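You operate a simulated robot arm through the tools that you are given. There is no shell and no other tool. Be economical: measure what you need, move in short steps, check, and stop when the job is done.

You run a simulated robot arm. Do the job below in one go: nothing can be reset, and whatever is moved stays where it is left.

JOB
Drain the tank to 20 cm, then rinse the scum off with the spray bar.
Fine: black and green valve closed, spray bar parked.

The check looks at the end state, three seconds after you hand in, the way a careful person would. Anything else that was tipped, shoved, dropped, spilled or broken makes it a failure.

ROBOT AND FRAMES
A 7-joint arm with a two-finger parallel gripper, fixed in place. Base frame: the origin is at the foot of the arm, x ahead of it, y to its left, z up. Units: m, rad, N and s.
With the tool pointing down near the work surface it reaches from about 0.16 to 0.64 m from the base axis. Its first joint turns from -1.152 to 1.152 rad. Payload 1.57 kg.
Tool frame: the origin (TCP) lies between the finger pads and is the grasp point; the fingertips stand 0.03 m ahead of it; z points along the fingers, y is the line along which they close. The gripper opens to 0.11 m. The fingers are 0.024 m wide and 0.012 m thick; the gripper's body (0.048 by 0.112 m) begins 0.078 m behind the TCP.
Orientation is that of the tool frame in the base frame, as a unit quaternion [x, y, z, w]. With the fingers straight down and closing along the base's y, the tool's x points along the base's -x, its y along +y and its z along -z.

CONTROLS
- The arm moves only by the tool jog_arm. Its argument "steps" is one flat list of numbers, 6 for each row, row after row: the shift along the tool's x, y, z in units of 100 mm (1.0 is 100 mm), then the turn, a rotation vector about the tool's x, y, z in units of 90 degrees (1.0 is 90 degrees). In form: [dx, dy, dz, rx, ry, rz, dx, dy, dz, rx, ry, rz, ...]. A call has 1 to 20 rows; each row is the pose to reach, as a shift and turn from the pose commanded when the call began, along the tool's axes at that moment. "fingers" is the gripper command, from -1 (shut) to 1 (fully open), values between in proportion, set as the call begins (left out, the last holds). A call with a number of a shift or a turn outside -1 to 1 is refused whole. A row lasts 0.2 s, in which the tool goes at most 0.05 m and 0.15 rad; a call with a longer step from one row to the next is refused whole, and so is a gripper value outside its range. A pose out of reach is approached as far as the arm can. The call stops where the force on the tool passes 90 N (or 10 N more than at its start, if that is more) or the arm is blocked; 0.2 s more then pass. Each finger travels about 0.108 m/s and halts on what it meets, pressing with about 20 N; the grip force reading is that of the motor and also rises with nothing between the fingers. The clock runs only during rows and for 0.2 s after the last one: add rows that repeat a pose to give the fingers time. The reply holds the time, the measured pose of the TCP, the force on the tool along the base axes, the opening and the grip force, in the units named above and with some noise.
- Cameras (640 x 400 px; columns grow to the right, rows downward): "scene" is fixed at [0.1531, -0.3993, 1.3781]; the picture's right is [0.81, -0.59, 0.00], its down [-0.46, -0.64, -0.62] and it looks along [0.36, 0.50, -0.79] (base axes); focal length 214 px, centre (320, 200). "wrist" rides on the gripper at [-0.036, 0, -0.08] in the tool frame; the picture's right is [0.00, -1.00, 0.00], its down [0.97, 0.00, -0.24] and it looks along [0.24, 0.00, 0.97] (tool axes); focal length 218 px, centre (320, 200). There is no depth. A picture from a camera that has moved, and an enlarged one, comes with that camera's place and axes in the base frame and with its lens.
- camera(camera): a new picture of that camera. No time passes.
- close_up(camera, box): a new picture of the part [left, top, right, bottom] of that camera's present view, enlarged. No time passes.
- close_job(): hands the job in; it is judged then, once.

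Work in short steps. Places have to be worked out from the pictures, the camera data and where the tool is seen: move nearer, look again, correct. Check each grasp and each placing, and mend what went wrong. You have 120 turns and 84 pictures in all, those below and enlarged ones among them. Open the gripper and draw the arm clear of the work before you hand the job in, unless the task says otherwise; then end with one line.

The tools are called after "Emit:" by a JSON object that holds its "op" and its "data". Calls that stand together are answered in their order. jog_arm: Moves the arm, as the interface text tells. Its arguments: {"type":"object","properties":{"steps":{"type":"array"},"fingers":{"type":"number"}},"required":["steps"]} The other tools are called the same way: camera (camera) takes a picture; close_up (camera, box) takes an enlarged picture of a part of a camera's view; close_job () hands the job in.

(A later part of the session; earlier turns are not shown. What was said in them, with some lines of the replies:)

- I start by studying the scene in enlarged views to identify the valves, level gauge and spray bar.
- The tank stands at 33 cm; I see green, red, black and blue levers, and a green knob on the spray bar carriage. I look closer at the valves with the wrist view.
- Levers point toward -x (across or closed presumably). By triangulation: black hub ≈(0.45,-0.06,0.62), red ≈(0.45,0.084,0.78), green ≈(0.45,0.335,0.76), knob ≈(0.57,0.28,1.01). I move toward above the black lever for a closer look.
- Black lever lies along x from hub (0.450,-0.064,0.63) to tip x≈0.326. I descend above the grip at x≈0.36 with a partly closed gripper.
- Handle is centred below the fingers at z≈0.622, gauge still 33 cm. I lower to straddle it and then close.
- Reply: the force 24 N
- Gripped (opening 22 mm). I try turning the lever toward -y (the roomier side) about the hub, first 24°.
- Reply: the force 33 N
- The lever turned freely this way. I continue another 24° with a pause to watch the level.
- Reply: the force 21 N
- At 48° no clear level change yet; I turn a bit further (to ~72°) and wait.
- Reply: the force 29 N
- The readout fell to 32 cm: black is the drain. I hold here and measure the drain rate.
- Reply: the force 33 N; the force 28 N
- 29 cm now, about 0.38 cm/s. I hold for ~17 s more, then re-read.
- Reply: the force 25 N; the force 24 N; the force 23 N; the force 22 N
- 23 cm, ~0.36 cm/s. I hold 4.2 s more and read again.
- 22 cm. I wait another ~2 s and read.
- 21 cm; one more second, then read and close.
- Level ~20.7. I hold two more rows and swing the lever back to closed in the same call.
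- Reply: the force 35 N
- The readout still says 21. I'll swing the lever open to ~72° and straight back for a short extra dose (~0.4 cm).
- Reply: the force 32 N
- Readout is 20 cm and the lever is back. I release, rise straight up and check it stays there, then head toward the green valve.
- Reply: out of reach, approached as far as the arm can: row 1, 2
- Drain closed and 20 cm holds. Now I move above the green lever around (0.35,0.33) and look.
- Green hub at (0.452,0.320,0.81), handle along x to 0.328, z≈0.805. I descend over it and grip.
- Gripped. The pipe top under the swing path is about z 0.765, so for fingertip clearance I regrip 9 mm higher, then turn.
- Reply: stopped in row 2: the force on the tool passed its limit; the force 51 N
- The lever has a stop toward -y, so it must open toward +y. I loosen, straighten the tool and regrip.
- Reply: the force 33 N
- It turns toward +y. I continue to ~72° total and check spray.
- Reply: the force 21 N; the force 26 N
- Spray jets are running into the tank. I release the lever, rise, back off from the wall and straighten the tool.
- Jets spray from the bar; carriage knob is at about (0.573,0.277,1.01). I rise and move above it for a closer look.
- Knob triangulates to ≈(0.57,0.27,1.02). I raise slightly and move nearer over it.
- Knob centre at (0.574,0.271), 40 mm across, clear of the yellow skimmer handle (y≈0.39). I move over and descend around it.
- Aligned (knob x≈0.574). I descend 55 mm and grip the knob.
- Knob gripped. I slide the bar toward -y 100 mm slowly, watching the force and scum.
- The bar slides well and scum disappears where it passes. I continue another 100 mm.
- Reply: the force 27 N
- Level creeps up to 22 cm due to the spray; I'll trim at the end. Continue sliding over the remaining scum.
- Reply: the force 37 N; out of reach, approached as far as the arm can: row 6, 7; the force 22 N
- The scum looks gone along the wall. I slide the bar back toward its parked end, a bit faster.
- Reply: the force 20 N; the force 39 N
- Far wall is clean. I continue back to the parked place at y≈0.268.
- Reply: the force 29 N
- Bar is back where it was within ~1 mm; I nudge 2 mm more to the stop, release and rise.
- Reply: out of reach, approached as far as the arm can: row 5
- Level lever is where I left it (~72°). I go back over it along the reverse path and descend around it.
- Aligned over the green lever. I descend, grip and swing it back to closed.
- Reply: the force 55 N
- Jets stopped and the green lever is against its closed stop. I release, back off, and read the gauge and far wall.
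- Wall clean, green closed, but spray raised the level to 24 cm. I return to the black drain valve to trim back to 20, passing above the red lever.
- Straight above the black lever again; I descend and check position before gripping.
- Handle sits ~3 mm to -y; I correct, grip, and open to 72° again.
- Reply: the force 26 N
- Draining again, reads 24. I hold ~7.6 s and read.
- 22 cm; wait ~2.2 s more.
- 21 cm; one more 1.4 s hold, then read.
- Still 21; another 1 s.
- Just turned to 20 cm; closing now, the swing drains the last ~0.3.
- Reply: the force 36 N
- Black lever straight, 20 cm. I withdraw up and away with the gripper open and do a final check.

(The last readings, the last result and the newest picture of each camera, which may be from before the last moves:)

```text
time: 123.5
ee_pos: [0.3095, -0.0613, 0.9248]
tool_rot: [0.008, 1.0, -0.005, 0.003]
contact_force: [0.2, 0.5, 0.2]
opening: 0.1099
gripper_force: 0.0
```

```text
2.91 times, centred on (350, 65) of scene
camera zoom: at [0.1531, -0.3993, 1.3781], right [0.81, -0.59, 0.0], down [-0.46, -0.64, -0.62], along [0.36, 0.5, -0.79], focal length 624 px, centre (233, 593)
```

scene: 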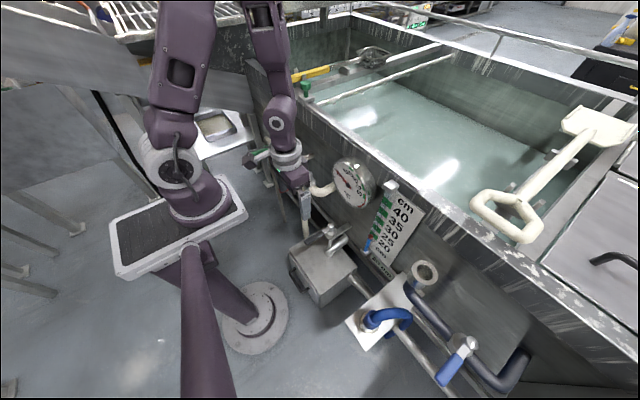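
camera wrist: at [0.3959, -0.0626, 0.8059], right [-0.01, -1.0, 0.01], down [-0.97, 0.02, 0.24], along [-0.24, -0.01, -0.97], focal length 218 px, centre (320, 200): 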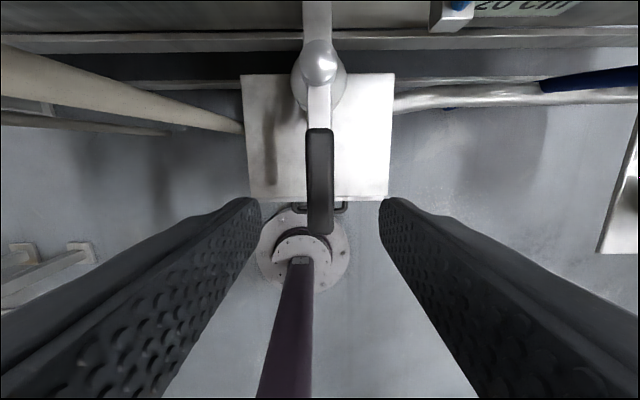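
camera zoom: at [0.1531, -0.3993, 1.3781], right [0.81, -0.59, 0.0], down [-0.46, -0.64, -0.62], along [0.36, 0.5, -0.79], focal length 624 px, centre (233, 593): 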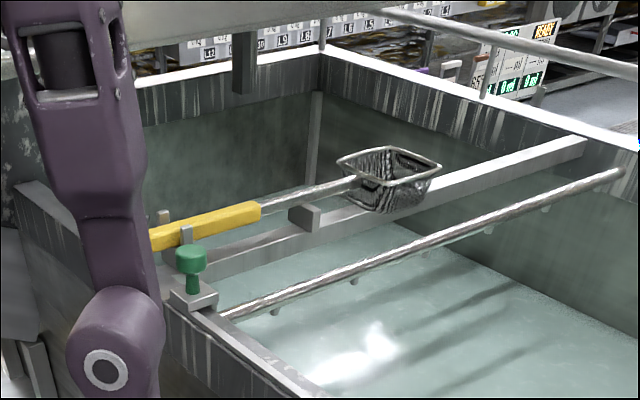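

Everything checks out: 20 cm, wall clean, bar parked as at the start, both valves closed, and the arm clear. I hand in.

Emit:
{"op": "close_job", "data": {}}

```text
The job is handed in.
```

The job is handed in: the tank reads 20 cm, the scum is rinsed off the wall, the black and green valves are closed, and the spray bar is parked. The spray had raised the level to 24 cm, so I opened the black valve a second time to drain it back to 20.
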